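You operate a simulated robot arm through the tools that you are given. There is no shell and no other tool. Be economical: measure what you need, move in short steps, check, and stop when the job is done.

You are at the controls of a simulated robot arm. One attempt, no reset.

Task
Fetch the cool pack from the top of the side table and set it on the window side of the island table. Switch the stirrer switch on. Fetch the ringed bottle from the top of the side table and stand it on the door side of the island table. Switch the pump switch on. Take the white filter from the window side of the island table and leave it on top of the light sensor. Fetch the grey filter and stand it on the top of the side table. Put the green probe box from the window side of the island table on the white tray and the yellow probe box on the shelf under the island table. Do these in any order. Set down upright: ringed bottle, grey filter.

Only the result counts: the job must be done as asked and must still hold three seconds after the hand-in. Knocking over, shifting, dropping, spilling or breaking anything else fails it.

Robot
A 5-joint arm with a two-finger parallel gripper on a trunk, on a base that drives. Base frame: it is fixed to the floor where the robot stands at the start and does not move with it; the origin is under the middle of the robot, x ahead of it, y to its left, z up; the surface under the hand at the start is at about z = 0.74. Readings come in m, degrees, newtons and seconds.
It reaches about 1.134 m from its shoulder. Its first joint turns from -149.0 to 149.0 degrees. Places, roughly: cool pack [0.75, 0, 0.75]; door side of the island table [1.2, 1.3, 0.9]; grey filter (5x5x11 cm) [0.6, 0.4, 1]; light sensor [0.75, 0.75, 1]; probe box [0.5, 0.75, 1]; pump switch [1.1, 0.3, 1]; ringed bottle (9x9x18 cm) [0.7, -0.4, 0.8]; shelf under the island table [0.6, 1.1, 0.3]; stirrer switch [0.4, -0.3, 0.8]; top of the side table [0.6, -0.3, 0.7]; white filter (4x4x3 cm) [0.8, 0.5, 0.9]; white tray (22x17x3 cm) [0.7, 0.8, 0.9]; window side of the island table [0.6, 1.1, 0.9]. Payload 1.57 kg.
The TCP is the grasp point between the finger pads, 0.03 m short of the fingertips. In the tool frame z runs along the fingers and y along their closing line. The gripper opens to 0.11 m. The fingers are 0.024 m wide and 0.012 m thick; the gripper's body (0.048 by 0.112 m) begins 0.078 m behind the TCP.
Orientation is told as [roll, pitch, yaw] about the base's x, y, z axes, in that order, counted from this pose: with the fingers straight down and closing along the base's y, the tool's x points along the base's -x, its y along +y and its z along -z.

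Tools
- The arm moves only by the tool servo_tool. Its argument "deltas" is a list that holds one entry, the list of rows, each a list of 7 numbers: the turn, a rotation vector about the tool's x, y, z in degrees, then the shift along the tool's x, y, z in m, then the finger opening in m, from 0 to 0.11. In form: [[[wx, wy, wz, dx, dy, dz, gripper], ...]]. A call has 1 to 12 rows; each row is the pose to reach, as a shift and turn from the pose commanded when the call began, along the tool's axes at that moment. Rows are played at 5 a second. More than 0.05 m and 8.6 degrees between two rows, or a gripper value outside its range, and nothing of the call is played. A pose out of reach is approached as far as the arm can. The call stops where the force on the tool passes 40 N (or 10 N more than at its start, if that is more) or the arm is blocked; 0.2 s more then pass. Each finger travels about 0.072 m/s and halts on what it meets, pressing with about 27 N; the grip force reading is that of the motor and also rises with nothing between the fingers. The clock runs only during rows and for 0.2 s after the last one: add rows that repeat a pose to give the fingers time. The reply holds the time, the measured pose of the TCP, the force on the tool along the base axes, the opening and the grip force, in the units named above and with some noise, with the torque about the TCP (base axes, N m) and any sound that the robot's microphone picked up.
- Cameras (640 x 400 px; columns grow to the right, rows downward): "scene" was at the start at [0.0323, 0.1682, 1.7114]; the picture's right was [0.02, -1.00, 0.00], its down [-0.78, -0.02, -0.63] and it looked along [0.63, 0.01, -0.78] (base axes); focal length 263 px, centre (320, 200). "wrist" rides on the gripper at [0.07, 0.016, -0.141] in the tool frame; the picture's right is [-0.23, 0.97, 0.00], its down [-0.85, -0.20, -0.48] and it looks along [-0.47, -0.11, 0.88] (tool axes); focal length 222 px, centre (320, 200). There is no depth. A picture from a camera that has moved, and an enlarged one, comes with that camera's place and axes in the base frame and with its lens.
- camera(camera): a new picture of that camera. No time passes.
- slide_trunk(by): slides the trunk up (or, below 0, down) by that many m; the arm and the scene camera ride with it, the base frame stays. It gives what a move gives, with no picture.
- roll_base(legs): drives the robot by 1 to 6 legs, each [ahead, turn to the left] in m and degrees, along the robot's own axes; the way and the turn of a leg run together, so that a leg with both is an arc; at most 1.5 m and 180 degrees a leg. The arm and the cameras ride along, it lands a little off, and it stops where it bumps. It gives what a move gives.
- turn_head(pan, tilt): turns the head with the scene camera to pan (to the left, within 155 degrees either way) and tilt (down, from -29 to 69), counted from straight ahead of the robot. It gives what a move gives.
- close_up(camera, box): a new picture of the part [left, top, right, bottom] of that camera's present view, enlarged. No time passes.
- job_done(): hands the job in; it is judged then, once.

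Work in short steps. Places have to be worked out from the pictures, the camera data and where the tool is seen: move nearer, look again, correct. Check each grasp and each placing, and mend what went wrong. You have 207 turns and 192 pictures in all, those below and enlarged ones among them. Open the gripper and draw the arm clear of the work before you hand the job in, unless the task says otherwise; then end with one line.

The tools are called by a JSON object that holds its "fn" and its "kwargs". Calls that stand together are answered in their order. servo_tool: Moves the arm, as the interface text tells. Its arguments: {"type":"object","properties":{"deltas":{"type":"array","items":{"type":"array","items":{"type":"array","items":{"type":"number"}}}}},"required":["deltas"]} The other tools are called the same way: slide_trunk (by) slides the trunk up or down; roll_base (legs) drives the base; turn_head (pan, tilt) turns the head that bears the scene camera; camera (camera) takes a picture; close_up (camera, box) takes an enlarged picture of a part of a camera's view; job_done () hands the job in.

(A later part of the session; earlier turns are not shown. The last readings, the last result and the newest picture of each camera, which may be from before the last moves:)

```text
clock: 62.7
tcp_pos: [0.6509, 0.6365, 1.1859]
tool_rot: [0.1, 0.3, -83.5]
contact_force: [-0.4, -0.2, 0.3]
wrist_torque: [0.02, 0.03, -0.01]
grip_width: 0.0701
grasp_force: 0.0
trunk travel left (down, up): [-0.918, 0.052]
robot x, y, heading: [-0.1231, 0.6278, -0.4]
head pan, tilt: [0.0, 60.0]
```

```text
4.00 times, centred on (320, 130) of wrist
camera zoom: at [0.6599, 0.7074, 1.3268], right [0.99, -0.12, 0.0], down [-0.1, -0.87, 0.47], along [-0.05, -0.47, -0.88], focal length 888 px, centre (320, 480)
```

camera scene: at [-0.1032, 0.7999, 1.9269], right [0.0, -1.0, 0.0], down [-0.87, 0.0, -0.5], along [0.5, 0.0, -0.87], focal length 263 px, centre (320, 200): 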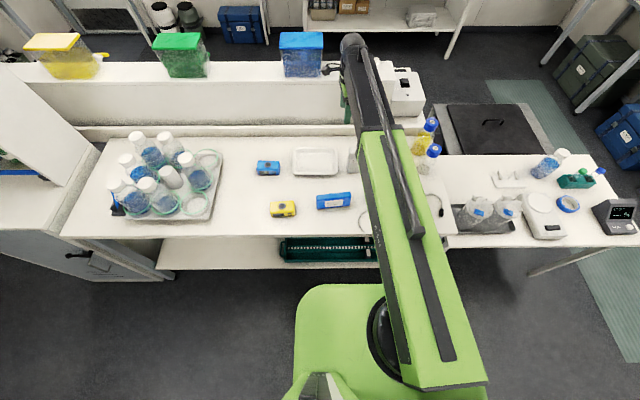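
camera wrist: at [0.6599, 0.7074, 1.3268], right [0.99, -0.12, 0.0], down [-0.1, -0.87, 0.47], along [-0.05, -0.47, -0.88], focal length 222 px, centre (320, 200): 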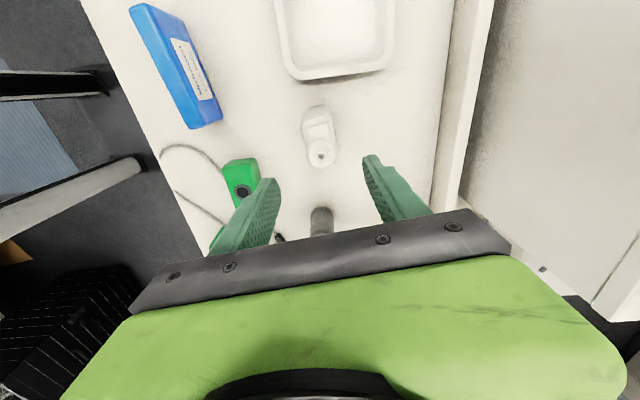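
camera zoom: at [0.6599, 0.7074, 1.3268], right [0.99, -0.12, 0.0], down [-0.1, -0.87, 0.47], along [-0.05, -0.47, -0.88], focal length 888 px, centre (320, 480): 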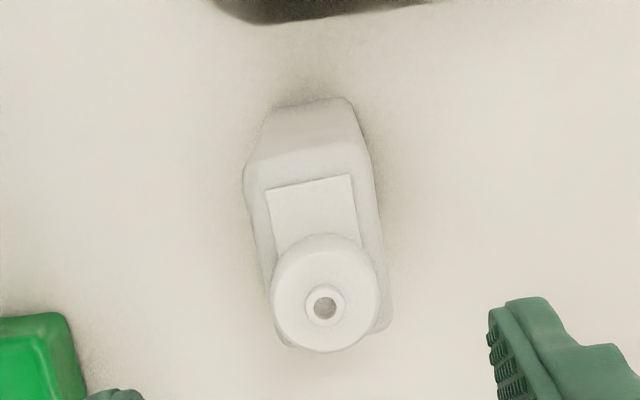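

Filter is seated on the sensor. Next the green probe box: move above it to look.

{"fn": "servo_tool", "kwargs": {"deltas": [[[0, 0, 0, -0.006, -0.045, 0, 0.09], [0, 0, 0, -0.012, -0.09, 0, 0.1], [0, 0, 0, -0.018, -0.135, 0, 0.11], [0, 0, 0, -0.02, -0.153, 0, 0.11], [0, 0, 0, -0.02, -0.153, 0, 0.11]]]}}

{"fn": "camera", "kwargs": {"camera": "wrist"}}

{"fn": "camera", "kwargs": {"camera": "scene"}}

```text
clock: 63.9
tcp_pos: [0.5016, 0.6, 1.1856]
tool_rot: [0.3, 0.3, -83.5]
contact_force: [-0.1, 0.1, -0.2]
wrist_torque: [0.04, -0.02, -0.04]
grip_width: 0.1101
grasp_force: 0.1
trunk travel left (down, up): [-0.918, 0.052]
robot x, y, heading: [-0.1265, 0.6235, -0.3]
head pan, tilt: [0.0, 60.0]
```

```text
157 pictures are left
camera wrist: at [0.51, 0.6705, 1.3269], right [0.99, -0.12, 0.0], down [-0.1, -0.87, 0.47], along [-0.05, -0.47, -0.88], focal length 222 px, centre (320, 200)
```

wrist: 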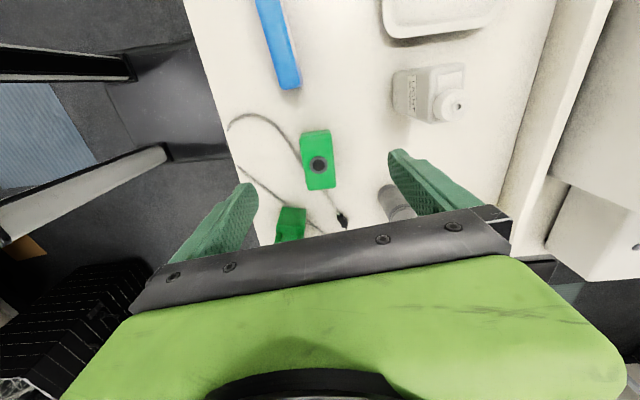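

```text
156 pictures are left
camera scene: at [-0.1042, 0.8001, 1.8849], right [0.0, -1.0, 0.0], down [-0.87, 0.0, -0.5], along [0.5, 0.0, -0.87], focal length 263 px, centre (320, 200)
```

scene: 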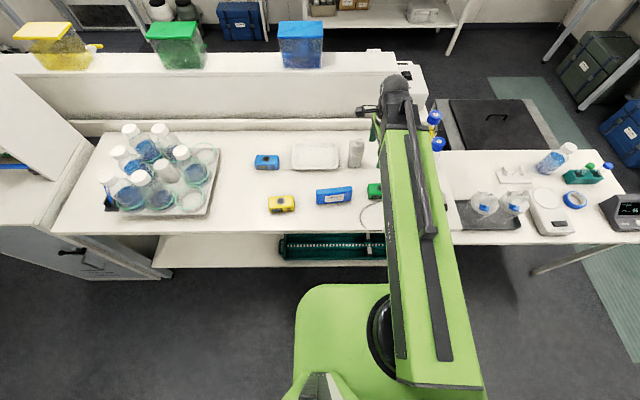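

{"fn": "close_up", "kwargs": {"camera": "wrist", "box": [220, 100, 380, 250]}}

```text
2.67 times, centred on (300, 175) of wrist
camera zoom: at [0.51, 0.6705, 1.3269], right [0.99, -0.12, 0.0], down [-0.1, -0.87, 0.47], along [-0.05, -0.47, -0.88], focal length 592 px, centre (373, 267)
```

zoom: 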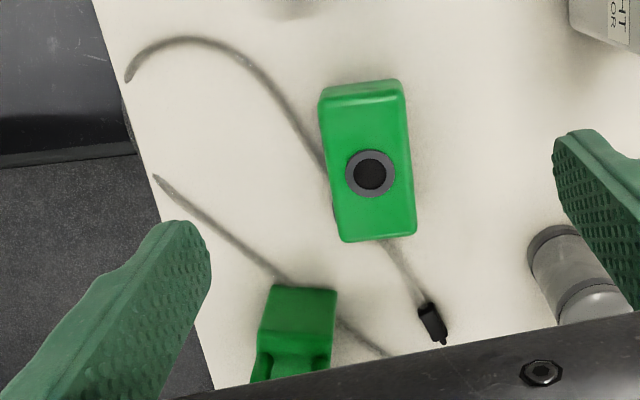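

Box centre about [0.497, 0.543], aligned with the axes. Align the tool (6.5°) above it, narrow fingers to 0.085, and lower part-way.

{"fn": "servo_tool", "kwargs": {"deltas": [[[0, 0, 3.2, -0.028, -0.006, 0, 0.095], [0, 0, 6.5, -0.056, -0.011, 0, 0.085], [0, 0, 6.5, -0.056, -0.011, 0, 0.085]]]}}

{"fn": "slide_trunk", "kwargs": {"by": -0.17}}

{"fn": "camera", "kwargs": {"camera": "wrist"}}

```text
clock: 64.7
tcp_pos: [0.4973, 0.5432, 1.1857]
tool_rot: [0.2, 0.3, -90.1]
contact_force: [0.5, -0.1, -0.3]
wrist_torque: [0.02, 0.01, 0.02]
grip_width: 0.0849
grasp_force: 0.1
trunk travel left (down, up): [-0.918, 0.052]
robot x, y, heading: [-0.1222, 0.6303, -0.3]
head pan, tilt: [0.0, 60.0]
```

```text
clock: 66.6
tcp_pos: [0.4983, 0.5441, 1.0151]
tool_rot: [0.1, 0.3, -90.2]
contact_force: [0.1, 0.0, 0.9]
wrist_torque: [0.0, 0.03, 0.02]
grip_width: 0.0852
grasp_force: 0.0
trunk travel left (down, up): [-0.748, 0.222]
robot x, y, heading: [-0.1283, 0.628, -0.3]
head pan, tilt: [0.0, 60.0]
```

```text
154 pictures are left
camera wrist: at [0.5139, 0.6129, 1.1569], right [0.97, -0.23, 0.0], down [-0.2, -0.86, 0.47], along [-0.11, -0.46, -0.88], focal length 222 px, centre (320, 200)
```

wrist: 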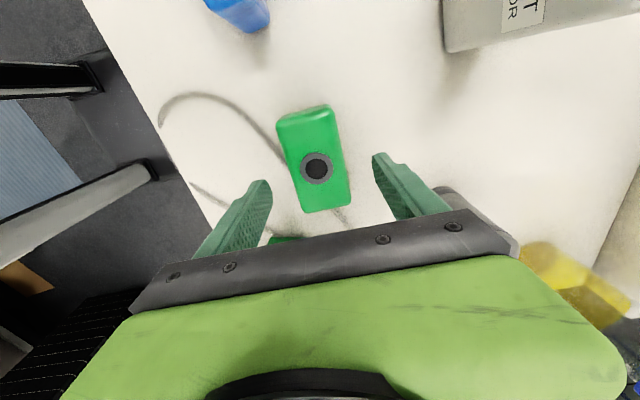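

Aligned. Lower 7 cm and close.

{"fn": "servo_tool", "kwargs": {"deltas": [[[0, 0, 0, 0, -0.003, 0, 0.085]]]}}

{"fn": "slide_trunk", "kwargs": {"by": -0.07}}

{"fn": "servo_tool", "kwargs": {"deltas": [[[0, 0, 0, 0, 0, 0, 0.06], [0, 0, 0, 0, 0, 0, 0.04], [0, 0, 0, 0, 0, 0, 0.03], [0, 0, 0, 0, 0, 0, 0.03]]]}}

{"fn": "slide_trunk", "kwargs": {"by": 0.2}}

{"fn": "camera", "kwargs": {"camera": "wrist"}}

```text
clock: 67.0
tcp_pos: [0.495, 0.544, 1.0158]
tool_rot: [0.2, 0.4, -90.1]
contact_force: [-0.1, 0.3, 0.3]
wrist_torque: [0.01, 0.03, 0.03]
grip_width: 0.0851
grasp_force: 0.1
trunk travel left (down, up): [-0.748, 0.222]
robot x, y, heading: [-0.1271, 0.6271, -0.3]
head pan, tilt: [0.0, 60.0]
```

```text
clock: 68.1
tcp_pos: [0.4956, 0.5433, 0.9453]
tool_rot: [0.2, 0.4, -90.0]
contact_force: [0.0, -0.2, 0.0]
wrist_torque: [0.01, -0.01, 0.0]
grip_width: 0.0851
grasp_force: 0.0
trunk travel left (down, up): [-0.678, 0.292]
robot x, y, heading: [-0.1299, 0.6305, -0.2]
head pan, tilt: [0.0, 60.0]
```

```text
clock: 69.1
tcp_pos: [0.4941, 0.5441, 0.9443]
tool_rot: [0.2, 0.3, -90.1]
contact_force: [0.4, 0.7, 3.8]
wrist_torque: [-0.01, 0.19, -0.03]
grip_width: 0.0575
grasp_force: 26.8
trunk travel left (down, up): [-0.678, 0.292]
robot x, y, heading: [-0.1279, 0.6277, -0.1]
head pan, tilt: [0.0, 60.0]
```

```text
clock: 71.2
tcp_pos: [0.4953, 0.5438, 1.1443]
tool_rot: [0.2, 0.3, -90.1]
contact_force: [0.5, 0.1, -3.8]
wrist_torque: [0.03, 0.02, -0.01]
grip_width: 0.0574
grasp_force: 26.9
trunk travel left (down, up): [-0.878, 0.092]
robot x, y, heading: [-0.1285, 0.6274, -0.2]
head pan, tilt: [0.0, 60.0]
```

```text
153 pictures are left
camera wrist: at [0.5114, 0.6127, 1.2866], right [0.97, -0.23, 0.0], down [-0.2, -0.86, 0.47], along [-0.11, -0.46, -0.88], focal length 222 px, centre (320, 200)
```

wrist: 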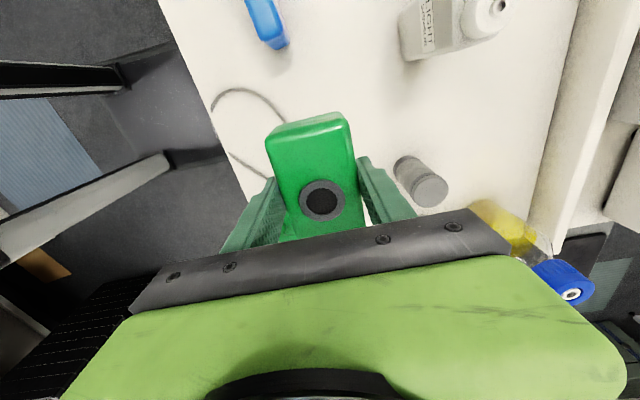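

Held. Raise a bit and travel around the sensor (first +y, then +x) to above the tray at [0.695, 0.823].

{"fn": "slide_trunk", "kwargs": {"by": 0.07}}

{"fn": "servo_tool", "kwargs": {"deltas": [[[0, 0, 0, 0.047, 0, 0, 0.03], [0, 0, 0, 0.094, 0, 0, 0.03], [0, 0, 0, 0.141, 0, 0, 0.03], [0, 0, 0, 0.188, 0, 0, 0.03], [0, 0, 0, 0.235, 0, 0, 0.03], [0, 0, 0, 0.279, 0, 0, 0.03], [0, 0, 0, 0.279, 0.05, 0, 0.03], [0, 0, 0, 0.279, 0.1, 0, 0.03], [0, 0, 0, 0.279, 0.15, 0, 0.03], [0, 0, 0, 0.279, 0.2, 0, 0.03], [0, 0, 0, 0.279, 0.2, 0, 0.03]]]}}

{"fn": "camera", "kwargs": {"camera": "wrist"}}

{"fn": "camera", "kwargs": {"camera": "scene"}}

```text
clock: 72.3
tcp_pos: [0.4951, 0.5441, 1.2137]
tool_rot: [0.2, 0.3, -90.2]
contact_force: [0.0, 0.3, -4.8]
wrist_torque: [0.05, 0.0, -0.03]
grip_width: 0.0577
grasp_force: 27.1
trunk travel left (down, up): [-0.948, 0.022]
robot x, y, heading: [-0.1283, 0.6283, 0.0]
head pan, tilt: [0.0, 60.0]
```

```text
clock: 74.7
tcp_pos: [0.6953, 0.8216, 1.2156]
tool_rot: [0.2, 0.2, -90.1]
contact_force: [-0.4, -0.1, -4.0]
wrist_torque: [0.0, -0.03, 0.03]
grip_width: 0.0576
grasp_force: 26.8
trunk travel left (down, up): [-0.948, 0.022]
robot x, y, heading: [-0.1284, 0.63, -0.1]
head pan, tilt: [0.0, 60.0]
```

```text
152 pictures are left
camera wrist: at [0.7118, 0.8905, 1.357], right [0.97, -0.23, 0.0], down [-0.2, -0.86, 0.47], along [-0.11, -0.46, -0.88], focal length 222 px, centre (320, 200)
```

wrist: 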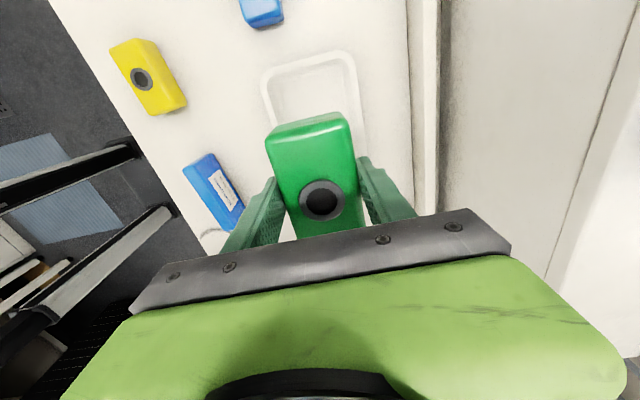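

```text
151 pictures are left
camera scene: at [-0.1044, 0.8003, 1.9149], right [0.0, -1.0, 0.0], down [-0.87, 0.0, -0.5], along [0.5, 0.0, -0.87], focal length 263 px, centre (320, 200)
```

scene: 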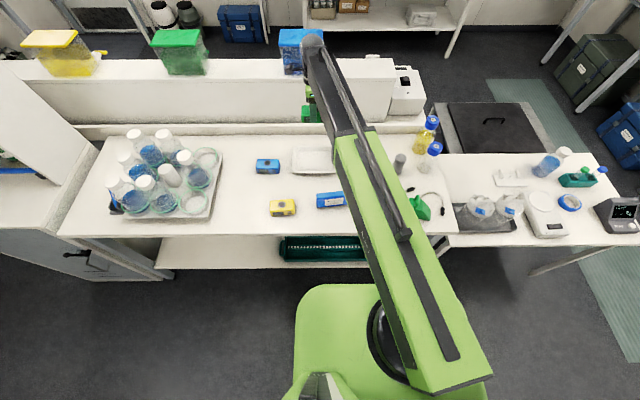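

Over the tray, confirmed. Lower to just above it.

{"fn": "slide_trunk", "kwargs": {"by": -0.235}}

{"fn": "camera", "kwargs": {"camera": "wrist"}}

{"fn": "slide_trunk", "kwargs": {"by": -0.015}}

```text
clock: 77.2
tcp_pos: [0.6951, 0.8222, 0.9795]
tool_rot: [0.2, 0.3, -90.1]
contact_force: [-0.3, 0.6, -3.1]
wrist_torque: [0.03, 0.04, -0.02]
grip_width: 0.0576
grasp_force: 27.1
trunk travel left (down, up): [-0.713, 0.257]
robot x, y, heading: [-0.126, 0.6285, -0.0]
head pan, tilt: [0.0, 60.0]
```

```text
150 pictures are left
camera wrist: at [0.7122, 0.8907, 1.1216], right [0.97, -0.23, 0.0], down [-0.2, -0.86, 0.47], along [-0.11, -0.46, -0.88], focal length 222 px, centre (320, 200)
```

wrist: 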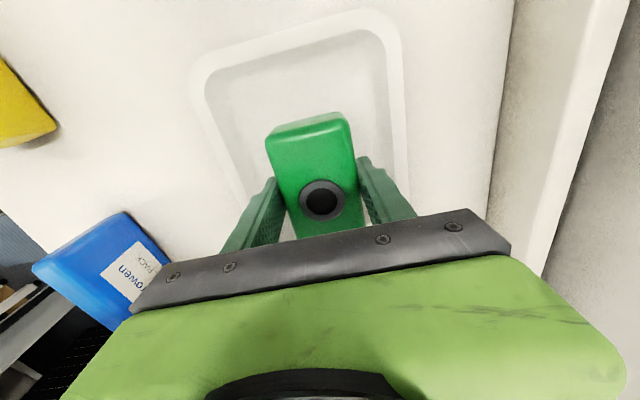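

```text
clock: 77.8
tcp_pos: [0.6961, 0.821, 0.9653]
tool_rot: [0.2, 0.3, -90.2]
contact_force: [-0.1, -0.4, -4.1]
wrist_torque: [0.03, -0.02, 0.02]
grip_width: 0.0578
grasp_force: 27.3
trunk travel left (down, up): [-0.698, 0.272]
robot x, y, heading: [-0.1288, 0.6337, -0.4]
head pan, tilt: [0.0, 60.0]
```

Inside the tray outline; continue to contact.

{"fn": "slide_trunk", "kwargs": {"by": -0.01}}

{"fn": "slide_trunk", "kwargs": {"by": -0.005}}

```text
clock: 78.4
tcp_pos: [0.6945, 0.8234, 0.9549]
tool_rot: [0.2, 0.3, -90.1]
contact_force: [-0.8, 0.0, -3.8]
wrist_torque: [0.04, 0.03, 0.01]
grip_width: 0.0577
grasp_force: 26.9
trunk travel left (down, up): [-0.688, 0.282]
robot x, y, heading: [-0.1283, 0.6315, -0.1]
head pan, tilt: [0.0, 60.0]
```

```text
clock: 78.9
tcp_pos: [0.6958, 0.8222, 0.9501]
tool_rot: [0.2, 0.3, -90.2]
contact_force: [-1.3, 0.2, -3.0]
wrist_torque: [0.03, -0.03, -0.02]
grip_width: 0.0575
grasp_force: 27.3
trunk travel left (down, up): [-0.683, 0.287]
robot x, y, heading: [-0.131, 0.6325, -0.3]
head pan, tilt: [0.0, 60.0]
```

{"fn": "slide_trunk", "kwargs": {"by": -0.003}}

```text
clock: 79.5
tcp_pos: [0.6952, 0.8205, 0.9483]
tool_rot: [0.3, 0.3, -90.1]
contact_force: [7.3, 1.6, 20.3]
wrist_torque: [0.05, 0.21, 0.03]
grip_width: 0.0578
grasp_force: 26.8
trunk travel left (down, up): [-0.68, 0.29]
robot x, y, heading: [-0.1261, 0.6274, -0.2]
head pan, tilt: [0.0, 60.0]
```

Contact. Open a little and rise.

{"fn": "servo_tool", "kwargs": {"deltas": [[[0, 0, 0, 0, 0, 0, 0.065], [0, 0, 0, 0, 0, 0, 0.075], [0, 0, 0, 0, 0, 0, 0.075]]]}}

{"fn": "slide_trunk", "kwargs": {"by": 0.24}}

{"fn": "camera", "kwargs": {"camera": "wrist"}}

```text
clock: 80.2
tcp_pos: [0.695, 0.8226, 0.9463]
tool_rot: [0.1, 0.4, -90.1]
contact_force: [0.3, 0.2, 0.0]
wrist_torque: [0.02, 0.0, -0.02]
grip_width: 0.0749
grasp_force: 0.0
trunk travel left (down, up): [-0.68, 0.29]
robot x, y, heading: [-0.1269, 0.6304, -0.2]
head pan, tilt: [0.0, 60.0]
```

```text
clock: 82.8
tcp_pos: [0.6954, 0.8217, 1.1877]
tool_rot: [0.2, 0.3, -90.1]
contact_force: [0.7, 0.3, -0.2]
wrist_torque: [0.0, 0.0, 0.01]
grip_width: 0.0749
grasp_force: 0.1
trunk travel left (down, up): [-0.92, 0.05]
robot x, y, heading: [-0.1309, 0.6288, -0.3]
head pan, tilt: [0.0, 60.0]
```

```text
149 pictures are left
camera wrist: at [0.7119, 0.8907, 1.3288], right [0.97, -0.23, 0.0], down [-0.2, -0.86, 0.47], along [-0.11, -0.46, -0.88], focal length 222 px, centre (320, 200)
```

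wrist: 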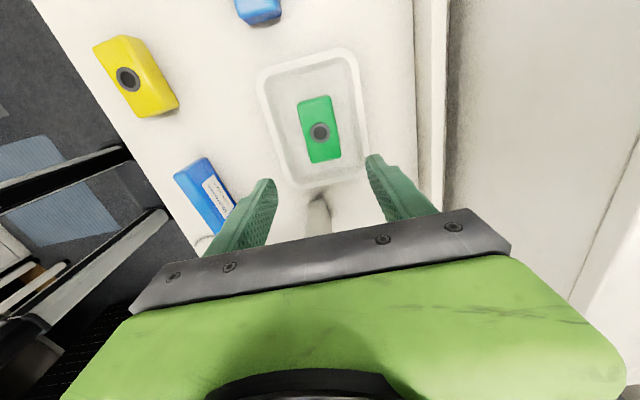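

Green box is on the tray. Now view the yellow box: move above it.

{"fn": "servo_tool", "kwargs": {"deltas": [[[0, 0, 0, 0.026, -0.035, 0, 0.08], [0, 0, 0, 0.052, -0.07, 0, 0.085], [0, 0, 0, 0.078, -0.105, 0, 0.085], [0, 0, 0, 0.104, -0.14, 0, 0.085], [0, 0, 0, 0.13, -0.175, 0, 0.085], [0, 0, 0, 0.156, -0.21, 0, 0.085], [0, 0, 0, 0.18, -0.245, 0, 0.085], [0, 0, 0, 0.18, -0.245, 0, 0.085]]]}}

{"fn": "camera", "kwargs": {"camera": "wrist"}}

{"fn": "close_up", "kwargs": {"camera": "scene", "box": [220, 120, 420, 280]}}

```text
clock: 84.5
tcp_pos: [0.4489, 1.0019, 1.1856]
tool_rot: [0.2, 0.3, -90.2]
contact_force: [1.1, 0.5, -1.4]
wrist_torque: [0.02, 0.04, 0.01]
grip_width: 0.085
grasp_force: 0.0
trunk travel left (down, up): [-0.92, 0.05]
robot x, y, heading: [-0.1303, 0.6322, -0.3]
head pan, tilt: [0.0, 60.0]
```

```text
148 pictures are left
camera wrist: at [0.4664, 1.0713, 1.3287], right [0.97, -0.23, 0.0], down [-0.2, -0.86, 0.47], along [-0.11, -0.46, -0.88], focal length 222 px, centre (320, 200)
```

wrist: 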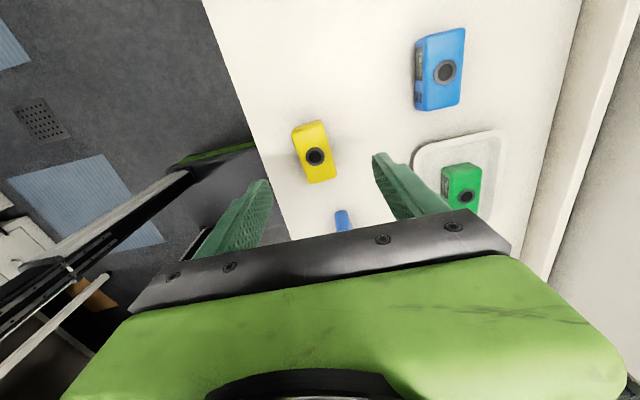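

```text
2.50 times, centred on (320, 200) of scene
camera zoom: at [-0.1035, 0.7999, 1.8869], right [0.0, -1.0, 0.0], down [-0.87, 0.0, -0.5], along [0.5, 0.0, -0.87], focal length 658 px, centre (320, 200)
```

zoom: 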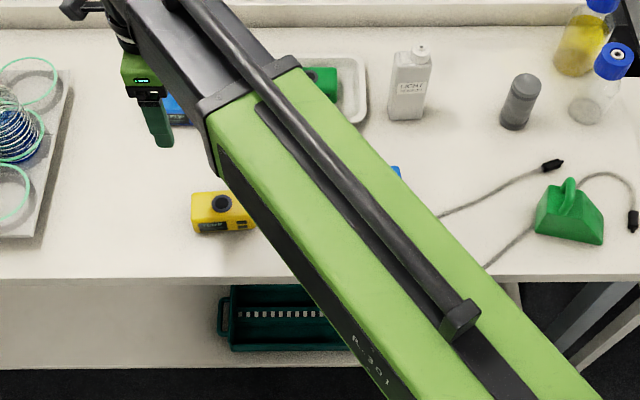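

Yellow centre about [0.432, 0.959], aligned with y. To fit it on the shelf with a tilted tool I'll first turn it 90° on the table. Grasp it top-down.

{"fn": "servo_tool", "kwargs": {"deltas": [[[0, 0, 0, -0.043, -0.017, 0, 0.085], [0, 0, 0, -0.043, -0.017, 0, 0.085]]]}}

{"fn": "slide_trunk", "kwargs": {"by": -0.18}}

{"fn": "camera", "kwargs": {"camera": "wrist"}}

```text
clock: 85.2
tcp_pos: [0.4335, 0.9587, 1.1874]
tool_rot: [0.2, 0.3, -90.0]
contact_force: [1.2, -0.4, 0.1]
wrist_torque: [-0.05, -0.02, 0.01]
grip_width: 0.0851
grasp_force: 0.1
trunk travel left (down, up): [-0.92, 0.05]
robot x, y, heading: [-0.1301, 0.6295, -0.3]
head pan, tilt: [0.0, 60.0]
```

```text
clock: 87.2
tcp_pos: [0.4321, 0.958, 1.0077]
tool_rot: [0.2, 0.3, -90.1]
contact_force: [-0.1, -0.1, 0.7]
wrist_torque: [0.02, -0.02, 0.04]
grip_width: 0.0853
grasp_force: 0.0
trunk travel left (down, up): [-0.74, 0.23]
robot x, y, heading: [-0.1254, 0.6286, -0.1]
head pan, tilt: [0.0, 60.0]
```

```text
146 pictures are left
camera wrist: at [0.449, 1.0272, 1.1489], right [0.97, -0.23, 0.0], down [-0.2, -0.86, 0.47], along [-0.11, -0.46, -0.88], focal length 222 px, centre (320, 200)
```

wrist: 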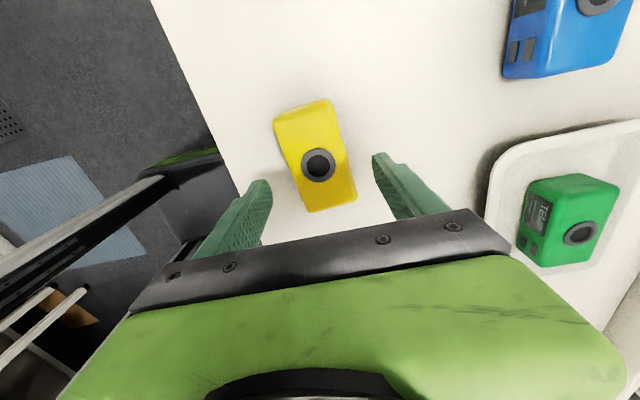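

Aligned; lower, close, lift 5 cm.

{"fn": "slide_trunk", "kwargs": {"by": -0.062}}

{"fn": "servo_tool", "kwargs": {"deltas": [[[0, 0, 0, 0, 0, 0, 0.06], [0, 0, 0, 0, 0, 0, 0.04], [0, 0, 0, 0, 0, 0, 0.03], [0, 0, 0, 0, 0, 0, 0.03]]]}}

{"fn": "slide_trunk", "kwargs": {"by": 0.05}}

{"fn": "servo_tool", "kwargs": {"deltas": [[[0, 0, -8.4, 0, 0, 0, 0.03], [0, 0, -16.8, 0, 0.005, 0, 0.03], [0, 0, -25.2, 0, 0.01, 0, 0.03], [0, 0, -33.6, 0, 0.015, 0, 0.03], [0, 0, -42, 0, 0.02, 0, 0.03], [0, 0, -50.4, 0, 0.02, 0, 0.03], [0, 0, -58.8, 0, 0.02, 0, 0.03], [0, 0, -67.2, 0, 0.02, 0, 0.03], [0, 0, -75.6, 0, 0.02, 0, 0.03], [0, 0, -84, 0, 0.02, 0, 0.03], [0, 0, -90, 0, 0.02, 0, 0.03], [0, 0, -90, 0, 0.02, 0, 0.03]]]}}

{"fn": "camera", "kwargs": {"camera": "wrist"}}

```text
clock: 88.2
tcp_pos: [0.4329, 0.9577, 0.9451]
tool_rot: [0.3, 0.2, -90.2]
contact_force: [-0.7, 0.0, 0.2]
wrist_torque: [0.0, 0.02, 0.02]
grip_width: 0.0852
grasp_force: 0.0
trunk travel left (down, up): [-0.678, 0.292]
robot x, y, heading: [-0.1262, 0.6296, -0.1]
head pan, tilt: [0.0, 60.0]
```

```text
clock: 89.2
tcp_pos: [0.4315, 0.9594, 0.9465]
tool_rot: [0.3, 0.3, -90.1]
contact_force: [-0.3, 0.2, 1.8]
wrist_torque: [0.02, 0.21, 0.11]
grip_width: 0.0579
grasp_force: 26.7
trunk travel left (down, up): [-0.678, 0.292]
robot x, y, heading: [-0.1305, 0.6278, -0.2]
head pan, tilt: [0.0, 60.0]
```

```text
clock: 90.1
tcp_pos: [0.4325, 0.9582, 0.994]
tool_rot: [0.2, 0.3, -90.1]
contact_force: [0.2, -0.6, -4.2]
wrist_torque: [0.01, 0.0, -0.01]
grip_width: 0.0579
grasp_force: 27.0
trunk travel left (down, up): [-0.728, 0.242]
robot x, y, heading: [-0.1298, 0.6283, -0.3]
head pan, tilt: [0.0, 60.0]
```

```text
clock: 92.7
tcp_pos: [0.4522, 0.9581, 0.9956]
tool_rot: [0.3, -0.2, 0.1]
contact_force: [-0.1, 0.9, -4.2]
wrist_torque: [0.01, 0.0, 0.01]
grip_width: 0.0578
grasp_force: 27.0
trunk travel left (down, up): [-0.728, 0.242]
robot x, y, heading: [-0.1307, 0.6326, -0.2]
head pan, tilt: [0.0, 60.0]
```

```text
145 pictures are left
camera wrist: at [0.3832, 0.974, 1.1361], right [0.23, 0.97, 0.01], down [0.85, -0.2, 0.48], along [0.47, -0.1, -0.88], focal length 222 px, centre (320, 200)
```

wrist: 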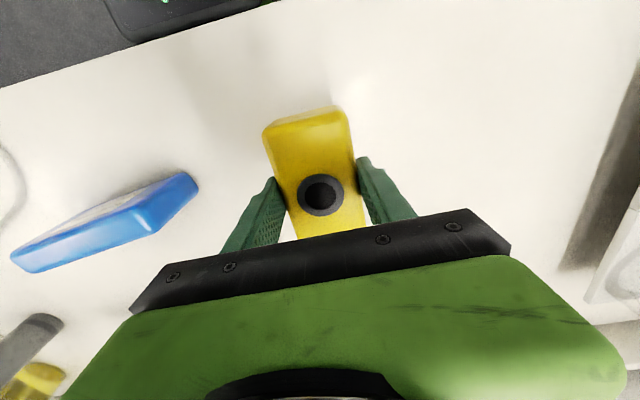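

Lower back to the table, release and rise.

{"fn": "slide_trunk", "kwargs": {"by": -0.046}}

{"fn": "slide_trunk", "kwargs": {"by": -0.003}}

{"fn": "servo_tool", "kwargs": {"deltas": [[[0, 0, 0, 0, 0, 0, 0.065], [0, 0, 0, 0, 0, 0, 0.08], [0, 0, 0, 0, 0, 0, 0.095], [0, 0, 0, 0, 0, 0, 0.095]]]}}

{"fn": "slide_trunk", "kwargs": {"by": 0.2}}

{"fn": "camera", "kwargs": {"camera": "wrist"}}

```text
clock: 93.6
tcp_pos: [0.452, 0.9578, 0.9499]
tool_rot: [0.2, -0.3, -0.1]
contact_force: [-0.5, 0.4, -3.6]
wrist_torque: [0.02, 0.01, -0.03]
grip_width: 0.0578
grasp_force: 26.8
trunk travel left (down, up): [-0.682, 0.288]
robot x, y, heading: [-0.1253, 0.6272, -0.4]
head pan, tilt: [0.0, 60.0]
```

```text
clock: 94.1
tcp_pos: [0.4533, 0.9583, 0.9456]
tool_rot: [0.3, -0.1, 0.0]
contact_force: [0.0, -0.4, -3.9]
wrist_torque: [-0.01, 0.02, -0.01]
grip_width: 0.0575
grasp_force: 26.9
trunk travel left (down, up): [-0.679, 0.291]
robot x, y, heading: [-0.1251, 0.6295, -0.3]
head pan, tilt: [0.0, 60.0]
```

```text
clock: 95.1
tcp_pos: [0.453, 0.9586, 0.9464]
tool_rot: [0.3, -0.2, 0.0]
contact_force: [0.1, 0.1, -0.8]
wrist_torque: [0.03, -0.01, 0.0]
grip_width: 0.095
grasp_force: 0.1
trunk travel left (down, up): [-0.679, 0.291]
robot x, y, heading: [-0.1234, 0.6336, -0.2]
head pan, tilt: [0.0, 60.0]
```

```text
clock: 97.3
tcp_pos: [0.4531, 0.9584, 1.1467]
tool_rot: [0.4, -0.2, -0.2]
contact_force: [-0.3, 0.0, -0.1]
wrist_torque: [-0.01, -0.02, -0.01]
grip_width: 0.095
grasp_force: 0.0
trunk travel left (down, up): [-0.879, 0.091]
robot x, y, heading: [-0.1269, 0.6326, -0.5]
head pan, tilt: [0.0, 60.0]
```

```text
144 pictures are left
camera wrist: at [0.383, 0.974, 1.2872], right [0.23, 0.97, 0.01], down [0.85, -0.2, 0.48], along [0.47, -0.1, -0.88], focal length 222 px, centre (320, 200)
```

wrist: 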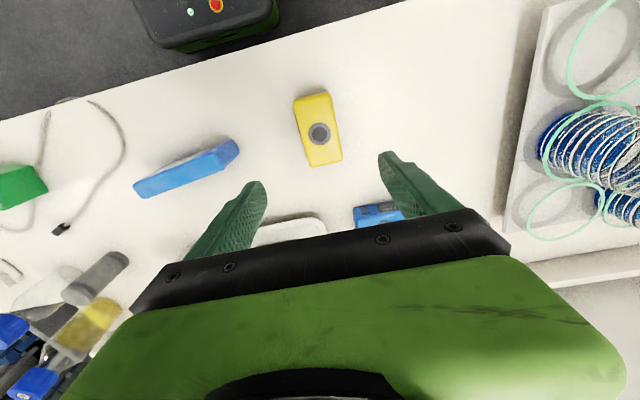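

The yellow box now points along x at [0.453, 0.958]. Back off and move the robot opposite it.

{"fn": "roll_base", "kwargs": {"legs": [[-0.35, 0], [0, 90], [0.33, 0], [0, -90]]}}

{"fn": "camera", "kwargs": {"camera": "scene"}}

```text
clock: 108.9
tcp_pos: [0.114, 1.2802, 1.1464]
tool_rot: [0.2, -0.2, -0.8]
contact_force: [0.0, 0.5, 0.1]
wrist_torque: [-0.07, 0.01, 0.02]
grip_width: 0.0948
grasp_force: 0.1
trunk travel left (down, up): [-0.879, 0.091]
robot x, y, heading: [-0.4723, 0.9554, -0.8]
head pan, tilt: [0.0, 60.0]
```

```text
143 pictures are left
camera scene: at [-0.4466, 1.1283, 1.8457], right [-0.01, -1.0, 0.0], down [-0.87, 0.01, -0.5], along [0.5, -0.01, -0.87], focal length 263 px, centre (320, 200)
```

scene: 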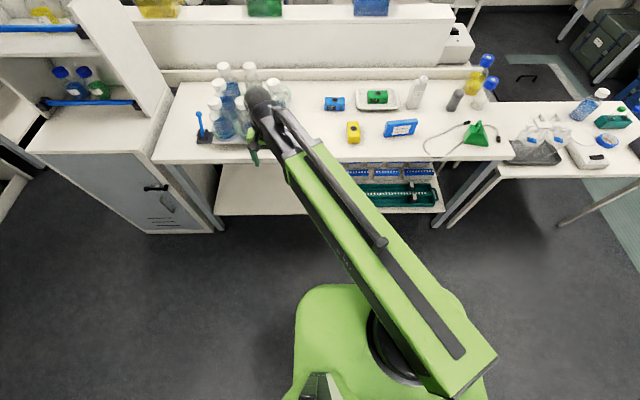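

Shelf surface is at about z≈0.31 with free space at y 1.0–1.7. Swing the arm to the front near the yellow box.

{"fn": "servo_tool", "kwargs": {"deltas": [[[0, 0, 0, 0, -0.045, 0, 0.095], [0, 0, 0, 0, -0.09, 0, 0.095], [0, 0, 0, -0.02, -0.13, 0, 0.095], [0, 0, 0, -0.05, -0.165, 0, 0.095], [0, 0, 0, -0.08, -0.2, 0, 0.095], [0, 0, 0, -0.11, -0.235, 0, 0.095], [0, 0, 0, -0.14, -0.27, 0, 0.095], [0, 0, 0, -0.17, -0.3, 0, 0.095], [0, 0, 0, -0.2, -0.325, 0, 0.095], [0, 0, 0, -0.2, -0.325, 0, 0.095]]]}}

{"fn": "servo_tool", "kwargs": {"deltas": [[[0, -8, 0, 0, 0, 0, 0.095], [0, -16, 0, 0, 0, 0, 0.095], [0, -24, 0, 0, 0, 0, 0.095], [0, -32, 0, 0, 0, 0, 0.095], [0, -40, 0, 0, 0, 0, 0.095], [0, -48, 0, 0, 0, 0, 0.095], [0, -55, 0, 0, 0, 0, 0.095]]]}}

{"fn": "camera", "kwargs": {"camera": "wrist"}}

{"fn": "camera", "kwargs": {"camera": "scene"}}

```text
clock: 111.1
tcp_pos: [0.3079, 0.9523, 1.1456]
tool_rot: [0.2, -0.2, -0.7]
contact_force: [-0.2, 0.0, -1.1]
wrist_torque: [0.04, -0.04, -0.01]
grip_width: 0.0953
grasp_force: 0.1
trunk travel left (down, up): [-0.879, 0.091]
robot x, y, heading: [-0.4759, 0.9566, -0.3]
head pan, tilt: [0.0, 60.0]
```

```text
clock: 112.7
tcp_pos: [0.3081, 0.9528, 1.2492]
tool_rot: [0.4, -55.4, -1.2]
contact_force: [0.6, -0.4, -0.2]
wrist_torque: [0.0, 0.01, 0.01]
grip_width: 0.0953
grasp_force: 0.1
out of reach, approached as far as the arm can: row 2, 3, 4, 5, 6, 7
trunk travel left (down, up): [-0.879, 0.091]
robot x, y, heading: [-0.472, 0.9576, -0.4]
head pan, tilt: [0.0, 60.0]
```

```text
142 pictures are left
camera wrist: at [0.1536, 0.9705, 1.2719], right [0.14, 0.97, 0.19], down [0.09, -0.21, 0.97], along [0.99, -0.12, -0.12], focal length 222 px, centre (320, 200)
```

wrist: 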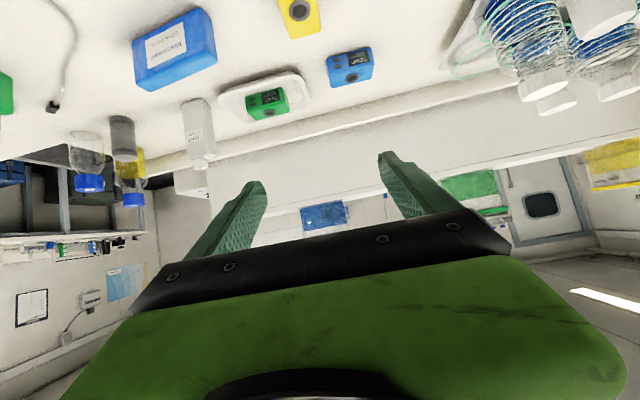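

```text
141 pictures are left
camera scene: at [-0.4472, 1.1268, 1.8459], right [-0.01, -1.0, 0.0], down [-0.87, 0.01, -0.5], along [0.5, -0.01, -0.87], focal length 263 px, centre (320, 200)
```

scene: 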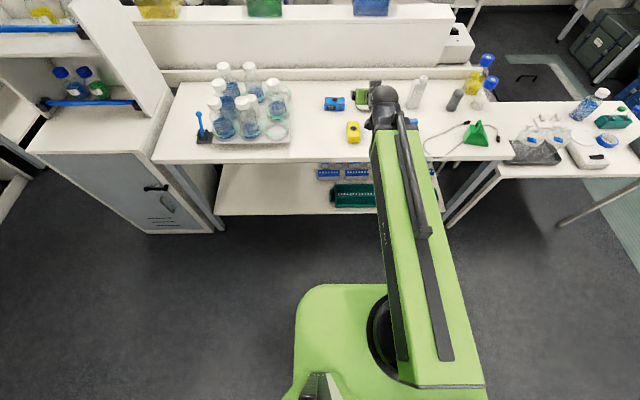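

Tilting works; the wrist's lowest height bounds the TCP, and a 40° tilt will just reach the shelf (TCP z≥0.324). Set the tilt to 40° above the yellow box.

{"fn": "servo_tool", "kwargs": {"deltas": [[[0, 4, 0, -0.013, 0.001, 0.035, 0.095], [0, 8, 0, -0.026, 0.003, 0.07, 0.095], [0, 12, 0, -0.04, 0.004, 0.105, 0.095], [0, 15, 0, -0.053, 0.005, 0.14, 0.095], [0, 15, 0, -0.053, 0.005, 0.14, 0.095]]]}}

{"fn": "slide_trunk", "kwargs": {"by": -0.15}}

{"fn": "camera", "kwargs": {"camera": "wrist"}}

```text
clock: 113.9
tcp_pos: [0.4517, 0.9551, 1.2023]
tool_rot: [0.3, -40.1, -1.2]
contact_force: [0.0, -0.1, -0.3]
wrist_torque: [0.0, -0.02, 0.02]
grip_width: 0.0949
grasp_force: 0.0
out of reach, approached as far as the arm can: row 1, 2, 3, 4, 5
trunk travel left (down, up): [-0.879, 0.091]
robot x, y, heading: [-0.4718, 0.9594, -0.8]
head pan, tilt: [0.0, 60.0]
```

```text
clock: 115.7
tcp_pos: [0.4538, 0.9547, 1.0516]
tool_rot: [0.5, -40.3, -1.1]
contact_force: [0.9, -0.7, 0.5]
wrist_torque: [-0.02, -0.02, -0.01]
grip_width: 0.0949
grasp_force: 0.1
trunk travel left (down, up): [-0.729, 0.241]
robot x, y, heading: [-0.4711, 0.9576, -0.6]
head pan, tilt: [0.0, 60.0]
```

```text
140 pictures are left
camera wrist: at [0.3096, 0.9732, 1.1154], right [0.19, 0.97, 0.15], down [0.34, -0.21, 0.92], along [0.92, -0.12, -0.37], focal length 222 px, centre (320, 200)
```

wrist: 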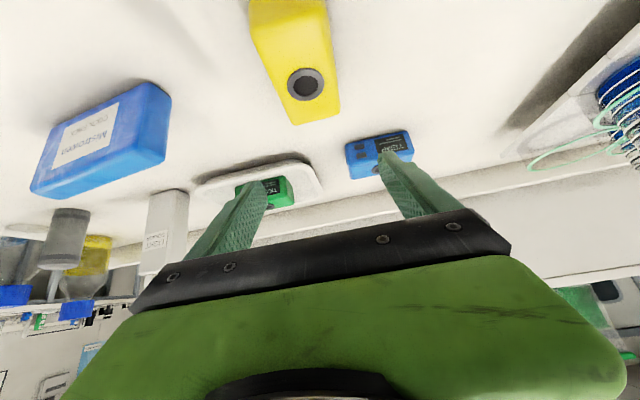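

Box appears centred at about [0.446, 0.959]. Small correction, then lower to z≈0.938 and grasp.

{"fn": "servo_tool", "kwargs": {"deltas": [[[0, 0, 0, 0.005, 0.004, -0.004, 0.085], [0, 0, 0, 0.005, 0.004, -0.004, 0.085]]]}}

{"fn": "slide_trunk", "kwargs": {"by": -0.08}}

{"fn": "camera", "kwargs": {"camera": "wrist"}}

```text
clock: 116.3
tcp_pos: [0.4459, 0.9597, 1.0522]
tool_rot: [0.4, -40.1, -1.2]
contact_force: [0.2, -0.1, -0.4]
wrist_torque: [-0.01, -0.02, 0.0]
grip_width: 0.085
grasp_force: 0.1
trunk travel left (down, up): [-0.729, 0.241]
robot x, y, heading: [-0.4733, 0.9532, -0.8]
head pan, tilt: [0.0, 60.0]
```

```text
clock: 117.4
tcp_pos: [0.4469, 0.9602, 0.9718]
tool_rot: [0.3, -40.2, -1.1]
contact_force: [0.7, -0.5, 0.2]
wrist_torque: [-0.02, 0.01, -0.01]
grip_width: 0.0852
grasp_force: 0.0
trunk travel left (down, up): [-0.649, 0.321]
robot x, y, heading: [-0.4709, 0.9546, -0.5]
head pan, tilt: [0.0, 60.0]
```

```text
139 pictures are left
camera wrist: at [0.3031, 0.9772, 1.0354], right [0.19, 0.97, 0.15], down [0.34, -0.21, 0.92], along [0.92, -0.12, -0.37], focal length 222 px, centre (320, 200)
```

wrist: 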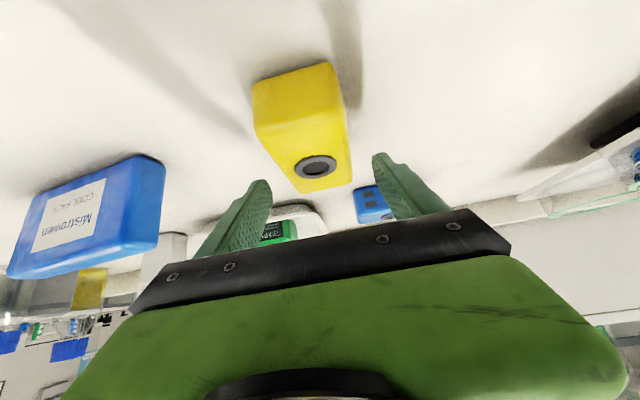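

Good. Lower 3.3 cm and close.

{"fn": "slide_trunk", "kwargs": {"by": -0.033}}

{"fn": "servo_tool", "kwargs": {"deltas": [[[0, 0, 0, 0, 0, 0, 0.06], [0, 0, 0, 0, 0, 0, 0.04], [0, 0, 0, 0, 0, 0, 0.03], [0, 0, 0, 0, 0, 0, 0.03]]]}}

{"fn": "slide_trunk", "kwargs": {"by": 0.15}}

{"fn": "camera", "kwargs": {"camera": "wrist"}}

```text
clock: 118.2
tcp_pos: [0.4462, 0.9587, 0.9411]
tool_rot: [0.4, -40.2, -1.1]
contact_force: [-0.5, -0.7, -0.3]
wrist_torque: [-0.01, -0.01, 0.02]
grip_width: 0.0848
grasp_force: 0.0
trunk travel left (down, up): [-0.616, 0.354]
robot x, y, heading: [-0.4702, 0.956, -0.4]
head pan, tilt: [0.0, 60.0]
```

```text
clock: 119.2
tcp_pos: [0.4479, 0.9581, 0.9392]
tool_rot: [0.5, -40.2, -1.1]
contact_force: [0.5, -0.7, 1.5]
wrist_torque: [-0.13, 0.11, 0.12]
grip_width: 0.058
grasp_force: 27.2
trunk travel left (down, up): [-0.616, 0.354]
robot x, y, heading: [-0.4734, 0.9555, -0.5]
head pan, tilt: [0.0, 60.0]
```

```text
clock: 121.0
tcp_pos: [0.4473, 0.9597, 1.0886]
tool_rot: [0.4, -40.2, -1.1]
contact_force: [1.0, 0.7, -3.8]
wrist_torque: [0.02, 0.04, 0.0]
grip_width: 0.0575
grasp_force: 27.2
trunk travel left (down, up): [-0.766, 0.204]
robot x, y, heading: [-0.4709, 0.9549, -0.7]
head pan, tilt: [0.0, 60.0]
```

```text
138 pictures are left
camera wrist: at [0.3036, 0.9773, 1.1519], right [0.19, 0.97, 0.15], down [0.34, -0.21, 0.92], along [0.92, -0.12, -0.37], focal length 222 px, centre (320, 200)
```

wrist: 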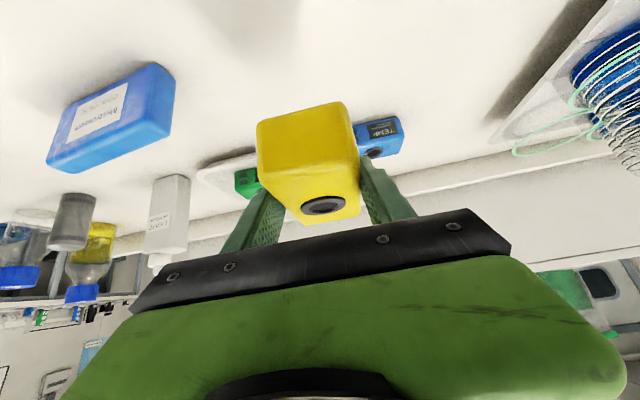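

Held flat, box bottom 3.7 cm under the TCP. Back off, turn 15.5° left, and lower the trunk to shelf height.

{"fn": "roll_base", "kwargs": {"legs": [[-0.35, 0], [0, 16]]}}

{"fn": "slide_trunk", "kwargs": {"by": -0.65}}

{"fn": "camera", "kwargs": {"camera": "wrist"}}

{"fn": "camera", "kwargs": {"camera": "scene"}}

```text
clock: 124.2
tcp_pos: [0.0591, 1.2194, 1.0888]
tool_rot: [0.4, -40.1, 15.2]
contact_force: [1.6, -1.2, -4.6]
wrist_torque: [-0.01, 0.06, 0.04]
grip_width: 0.0581
grasp_force: 27.4
trunk travel left (down, up): [-0.766, 0.204]
robot x, y, heading: [-0.823, 0.9666, 14.9]
head pan, tilt: [0.0, 60.0]
```

```text
refused: -0.65 is not a number from -0.4 to 0.4
```

```text
137 pictures are left
camera wrist: at [-0.0828, 1.1969, 1.1516], right [-0.09, 0.98, 0.15], down [0.39, -0.1, 0.92], along [0.92, 0.14, -0.37], focal length 222 px, centre (320, 200)
```

wrist: 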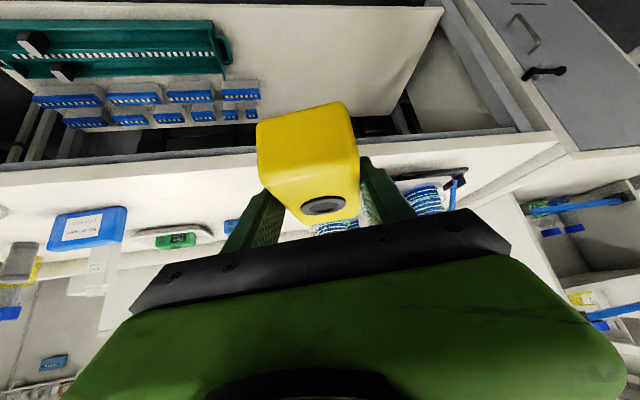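

```text
136 pictures are left
camera scene: at [-0.8429, 1.1361, 1.7329], right [0.26, -0.97, 0.0], down [-0.84, -0.22, -0.5], along [0.48, 0.13, -0.87], focal length 263 px, centre (320, 200)
```

scene: 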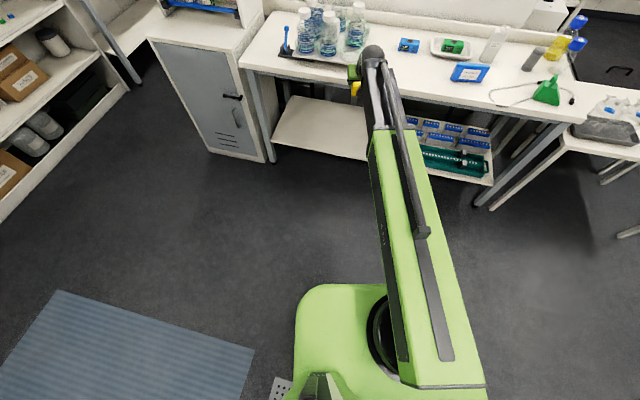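

The shelf is well visible: surface fits z≈0.31, front edge x≈0.33, free around y≈1.33. Lower in two steps.

{"fn": "slide_trunk", "kwargs": {"by": -0.4}}

{"fn": "slide_trunk", "kwargs": {"by": -0.25}}

{"fn": "camera", "kwargs": {"camera": "wrist"}}

```text
clock: 128.0
tcp_pos: [0.0593, 1.2189, 0.6891]
tool_rot: [0.5, -40.3, 15.2]
contact_force: [-0.2, 0.1, -3.6]
wrist_torque: [-0.01, 0.03, -0.01]
grip_width: 0.0578
grasp_force: 27.1
trunk travel left (down, up): [-0.366, 0.604]
robot x, y, heading: [-0.8247, 0.9655, 14.9]
head pan, tilt: [0.0, 60.0]
```

```text
clock: 130.6
tcp_pos: [0.0598, 1.2189, 0.4376]
tool_rot: [0.4, -40.3, 15.3]
contact_force: [-0.5, 0.1, -4.4]
wrist_torque: [-0.01, 0.05, 0.01]
grip_width: 0.0578
grasp_force: 27.5
trunk travel left (down, up): [-0.116, 0.854]
robot x, y, heading: [-0.8217, 0.9662, 14.6]
head pan, tilt: [0.0, 60.0]
```

```text
135 pictures are left
camera wrist: at [-0.0835, 1.1964, 0.5021], right [-0.09, 0.98, 0.15], down [0.39, -0.11, 0.92], along [0.92, 0.14, -0.37], focal length 222 px, centre (320, 200)
```

wrist: 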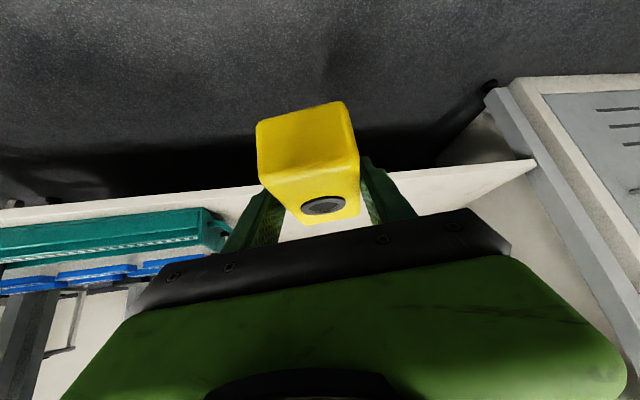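

Clear path above the shelf. Drive in.

{"fn": "roll_base", "kwargs": {"legs": [[0.375, 0]]}}

{"fn": "camera", "kwargs": {"camera": "wrist"}}

{"fn": "camera", "kwargs": {"camera": "scene"}}

```text
clock: 133.0
tcp_pos: [0.4262, 1.3173, 0.4381]
tool_rot: [0.4, -40.2, 15.2]
contact_force: [0.5, -0.4, -3.0]
wrist_torque: [-0.02, 0.0, 0.02]
grip_width: 0.058
grasp_force: 26.9
trunk travel left (down, up): [-0.116, 0.854]
robot x, y, heading: [-0.4581, 1.0609, 14.6]
head pan, tilt: [0.0, 60.0]
```

```text
134 pictures are left
camera wrist: at [0.2828, 1.2937, 0.502], right [-0.09, 0.98, 0.15], down [0.39, -0.11, 0.92], along [0.92, 0.14, -0.37], focal length 222 px, centre (320, 200)
```

wrist: 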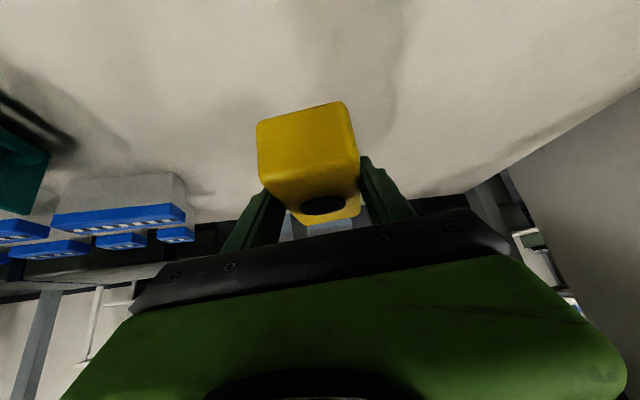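

```text
133 pictures are left
camera scene: at [-0.4775, 1.2325, 1.0829], right [0.26, -0.97, 0.0], down [-0.84, -0.22, -0.5], along [0.48, 0.13, -0.87], focal length 263 px, centre (320, 200)
```

scene: 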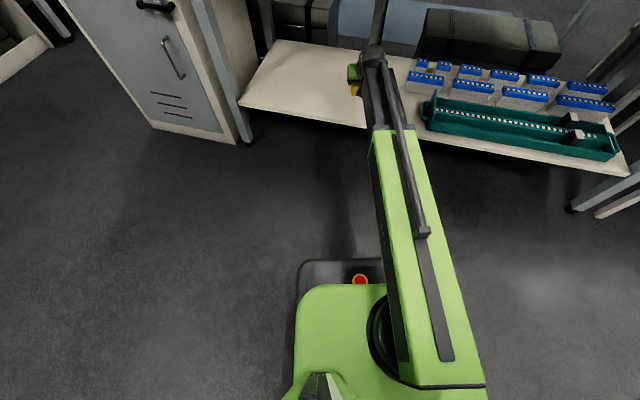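

Over the shelf. Lower to contact.

{"fn": "slide_trunk", "kwargs": {"by": -0.075}}

{"fn": "slide_trunk", "kwargs": {"by": -0.012}}

```text
clock: 134.1
tcp_pos: [0.4267, 1.3176, 0.3641]
tool_rot: [0.4, -40.2, 15.2]
contact_force: [0.5, 0.1, -4.6]
wrist_torque: [-0.01, 0.0, -0.02]
grip_width: 0.0577
grasp_force: 26.9
trunk travel left (down, up): [-0.041, 0.929]
robot x, y, heading: [-0.4538, 1.0605, 15.0]
head pan, tilt: [0.0, 60.0]
```

```text
clock: 134.7
tcp_pos: [0.4265, 1.3166, 0.352]
tool_rot: [0.4, -40.3, 15.2]
contact_force: [0.1, 0.1, -3.8]
wrist_torque: [-0.01, 0.02, 0.03]
grip_width: 0.0578
grasp_force: 26.4
trunk travel left (down, up): [-0.029, 0.941]
robot x, y, heading: [-0.456, 1.0636, 14.8]
head pan, tilt: [0.0, 60.0]
```

{"fn": "slide_trunk", "kwargs": {"by": -0.006}}

{"fn": "slide_trunk", "kwargs": {"by": -0.005}}

{"fn": "slide_trunk", "kwargs": {"by": -0.005}}

```text
clock: 135.2
tcp_pos: [0.4266, 1.3168, 0.3462]
tool_rot: [0.4, -40.2, 15.2]
contact_force: [-0.2, -0.1, -4.2]
wrist_torque: [0.0, 0.01, 0.01]
grip_width: 0.0578
grasp_force: 27.0
trunk travel left (down, up): [-0.023, 0.947]
robot x, y, heading: [-0.4554, 1.0628, 14.9]
head pan, tilt: [0.0, 60.0]
```

```text
clock: 135.8
tcp_pos: [0.4257, 1.3169, 0.3405]
tool_rot: [0.4, -40.2, 15.3]
contact_force: [0.3, -0.8, -5.2]
wrist_torque: [-0.02, 0.0, 0.01]
grip_width: 0.0579
grasp_force: 27.2
trunk travel left (down, up): [-0.018, 0.952]
robot x, y, heading: [-0.4582, 1.0583, 14.8]
head pan, tilt: [0.0, 60.0]
```

```text
clock: 136.3
tcp_pos: [0.4263, 1.3168, 0.3382]
tool_rot: [0.4, -40.4, 15.2]
contact_force: [-0.1, 0.9, 19.9]
wrist_torque: [-0.34, -0.46, 0.05]
grip_width: 0.0578
grasp_force: 27.1
trunk travel left (down, up): [-0.013, 0.957]
robot x, y, heading: [-0.455, 1.0603, 15.0]
head pan, tilt: [0.0, 60.0]
```

Contact on the shelf (~0.30). Release, rise a little, back away, and look.

{"fn": "servo_tool", "kwargs": {"deltas": [[[0, 0, 0, 0, 0, 0, 0.07], [0, 0, 0, 0, 0, 0, 0.085], [0, 0, 0, 0, 0, 0, 0.09], [0, 0, 0, 0, 0, 0, 0.09]]]}}

{"fn": "slide_trunk", "kwargs": {"by": 0.1}}

{"fn": "roll_base", "kwargs": {"legs": [[-0.4, 0]]}}

{"fn": "camera", "kwargs": {"camera": "scene"}}

{"fn": "camera", "kwargs": {"camera": "wrist"}}

```text
clock: 137.3
tcp_pos: [0.4247, 1.3163, 0.3352]
tool_rot: [0.4, -40.1, 15.2]
contact_force: [0.6, -0.4, -0.7]
wrist_torque: [-0.03, 0.02, 0.01]
grip_width: 0.09
grasp_force: 0.2
trunk travel left (down, up): [-0.013, 0.957]
robot x, y, heading: [-0.4545, 1.0589, 14.9]
head pan, tilt: [0.0, 60.0]
```

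```text
clock: 138.7
tcp_pos: [0.4254, 1.3162, 0.4363]
tool_rot: [0.4, -40.2, 15.2]
contact_force: [-0.6, -0.7, -0.1]
wrist_torque: [0.0, -0.02, 0.01]
grip_width: 0.0899
grasp_force: 0.0
trunk travel left (down, up): [-0.113, 0.857]
robot x, y, heading: [-0.4573, 1.0585, 15.2]
head pan, tilt: [0.0, 60.0]
```

```text
clock: 141.1
tcp_pos: [0.0415, 1.2163, 0.4364]
tool_rot: [0.4, -40.2, 15.2]
contact_force: [-0.1, -0.4, -0.6]
wrist_torque: [0.0, -0.04, -0.01]
grip_width: 0.0901
grasp_force: 0.0
trunk travel left (down, up): [-0.113, 0.857]
robot x, y, heading: [-0.8359, 0.9583, 15.1]
head pan, tilt: [0.0, 60.0]
```

```text
132 pictures are left
camera scene: at [-0.8626, 1.1302, 1.0799], right [0.26, -0.97, 0.0], down [-0.84, -0.22, -0.5], along [0.48, 0.13, -0.87], focal length 263 px, centre (320, 200)
```

scene: 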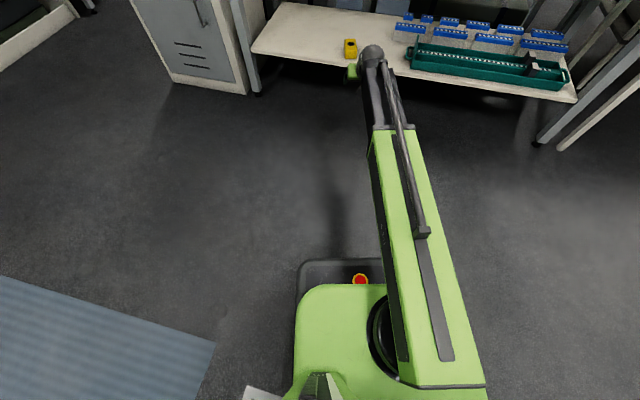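

```text
131 pictures are left
camera wrist: at [-0.1021, 1.1928, 0.4993], right [-0.09, 0.98, 0.15], down [0.39, -0.1, 0.92], along [0.92, 0.14, -0.37], focal length 222 px, centre (320, 200)
```

wrist: 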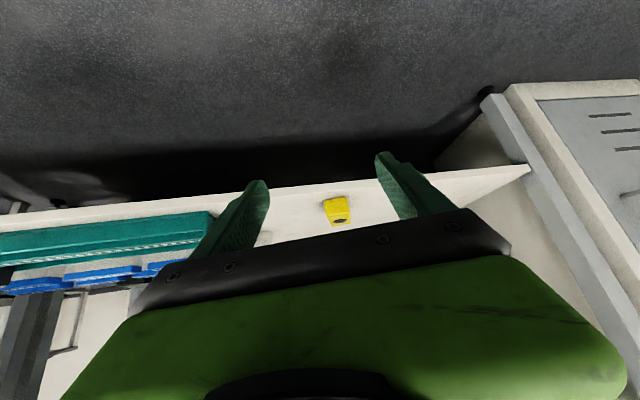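

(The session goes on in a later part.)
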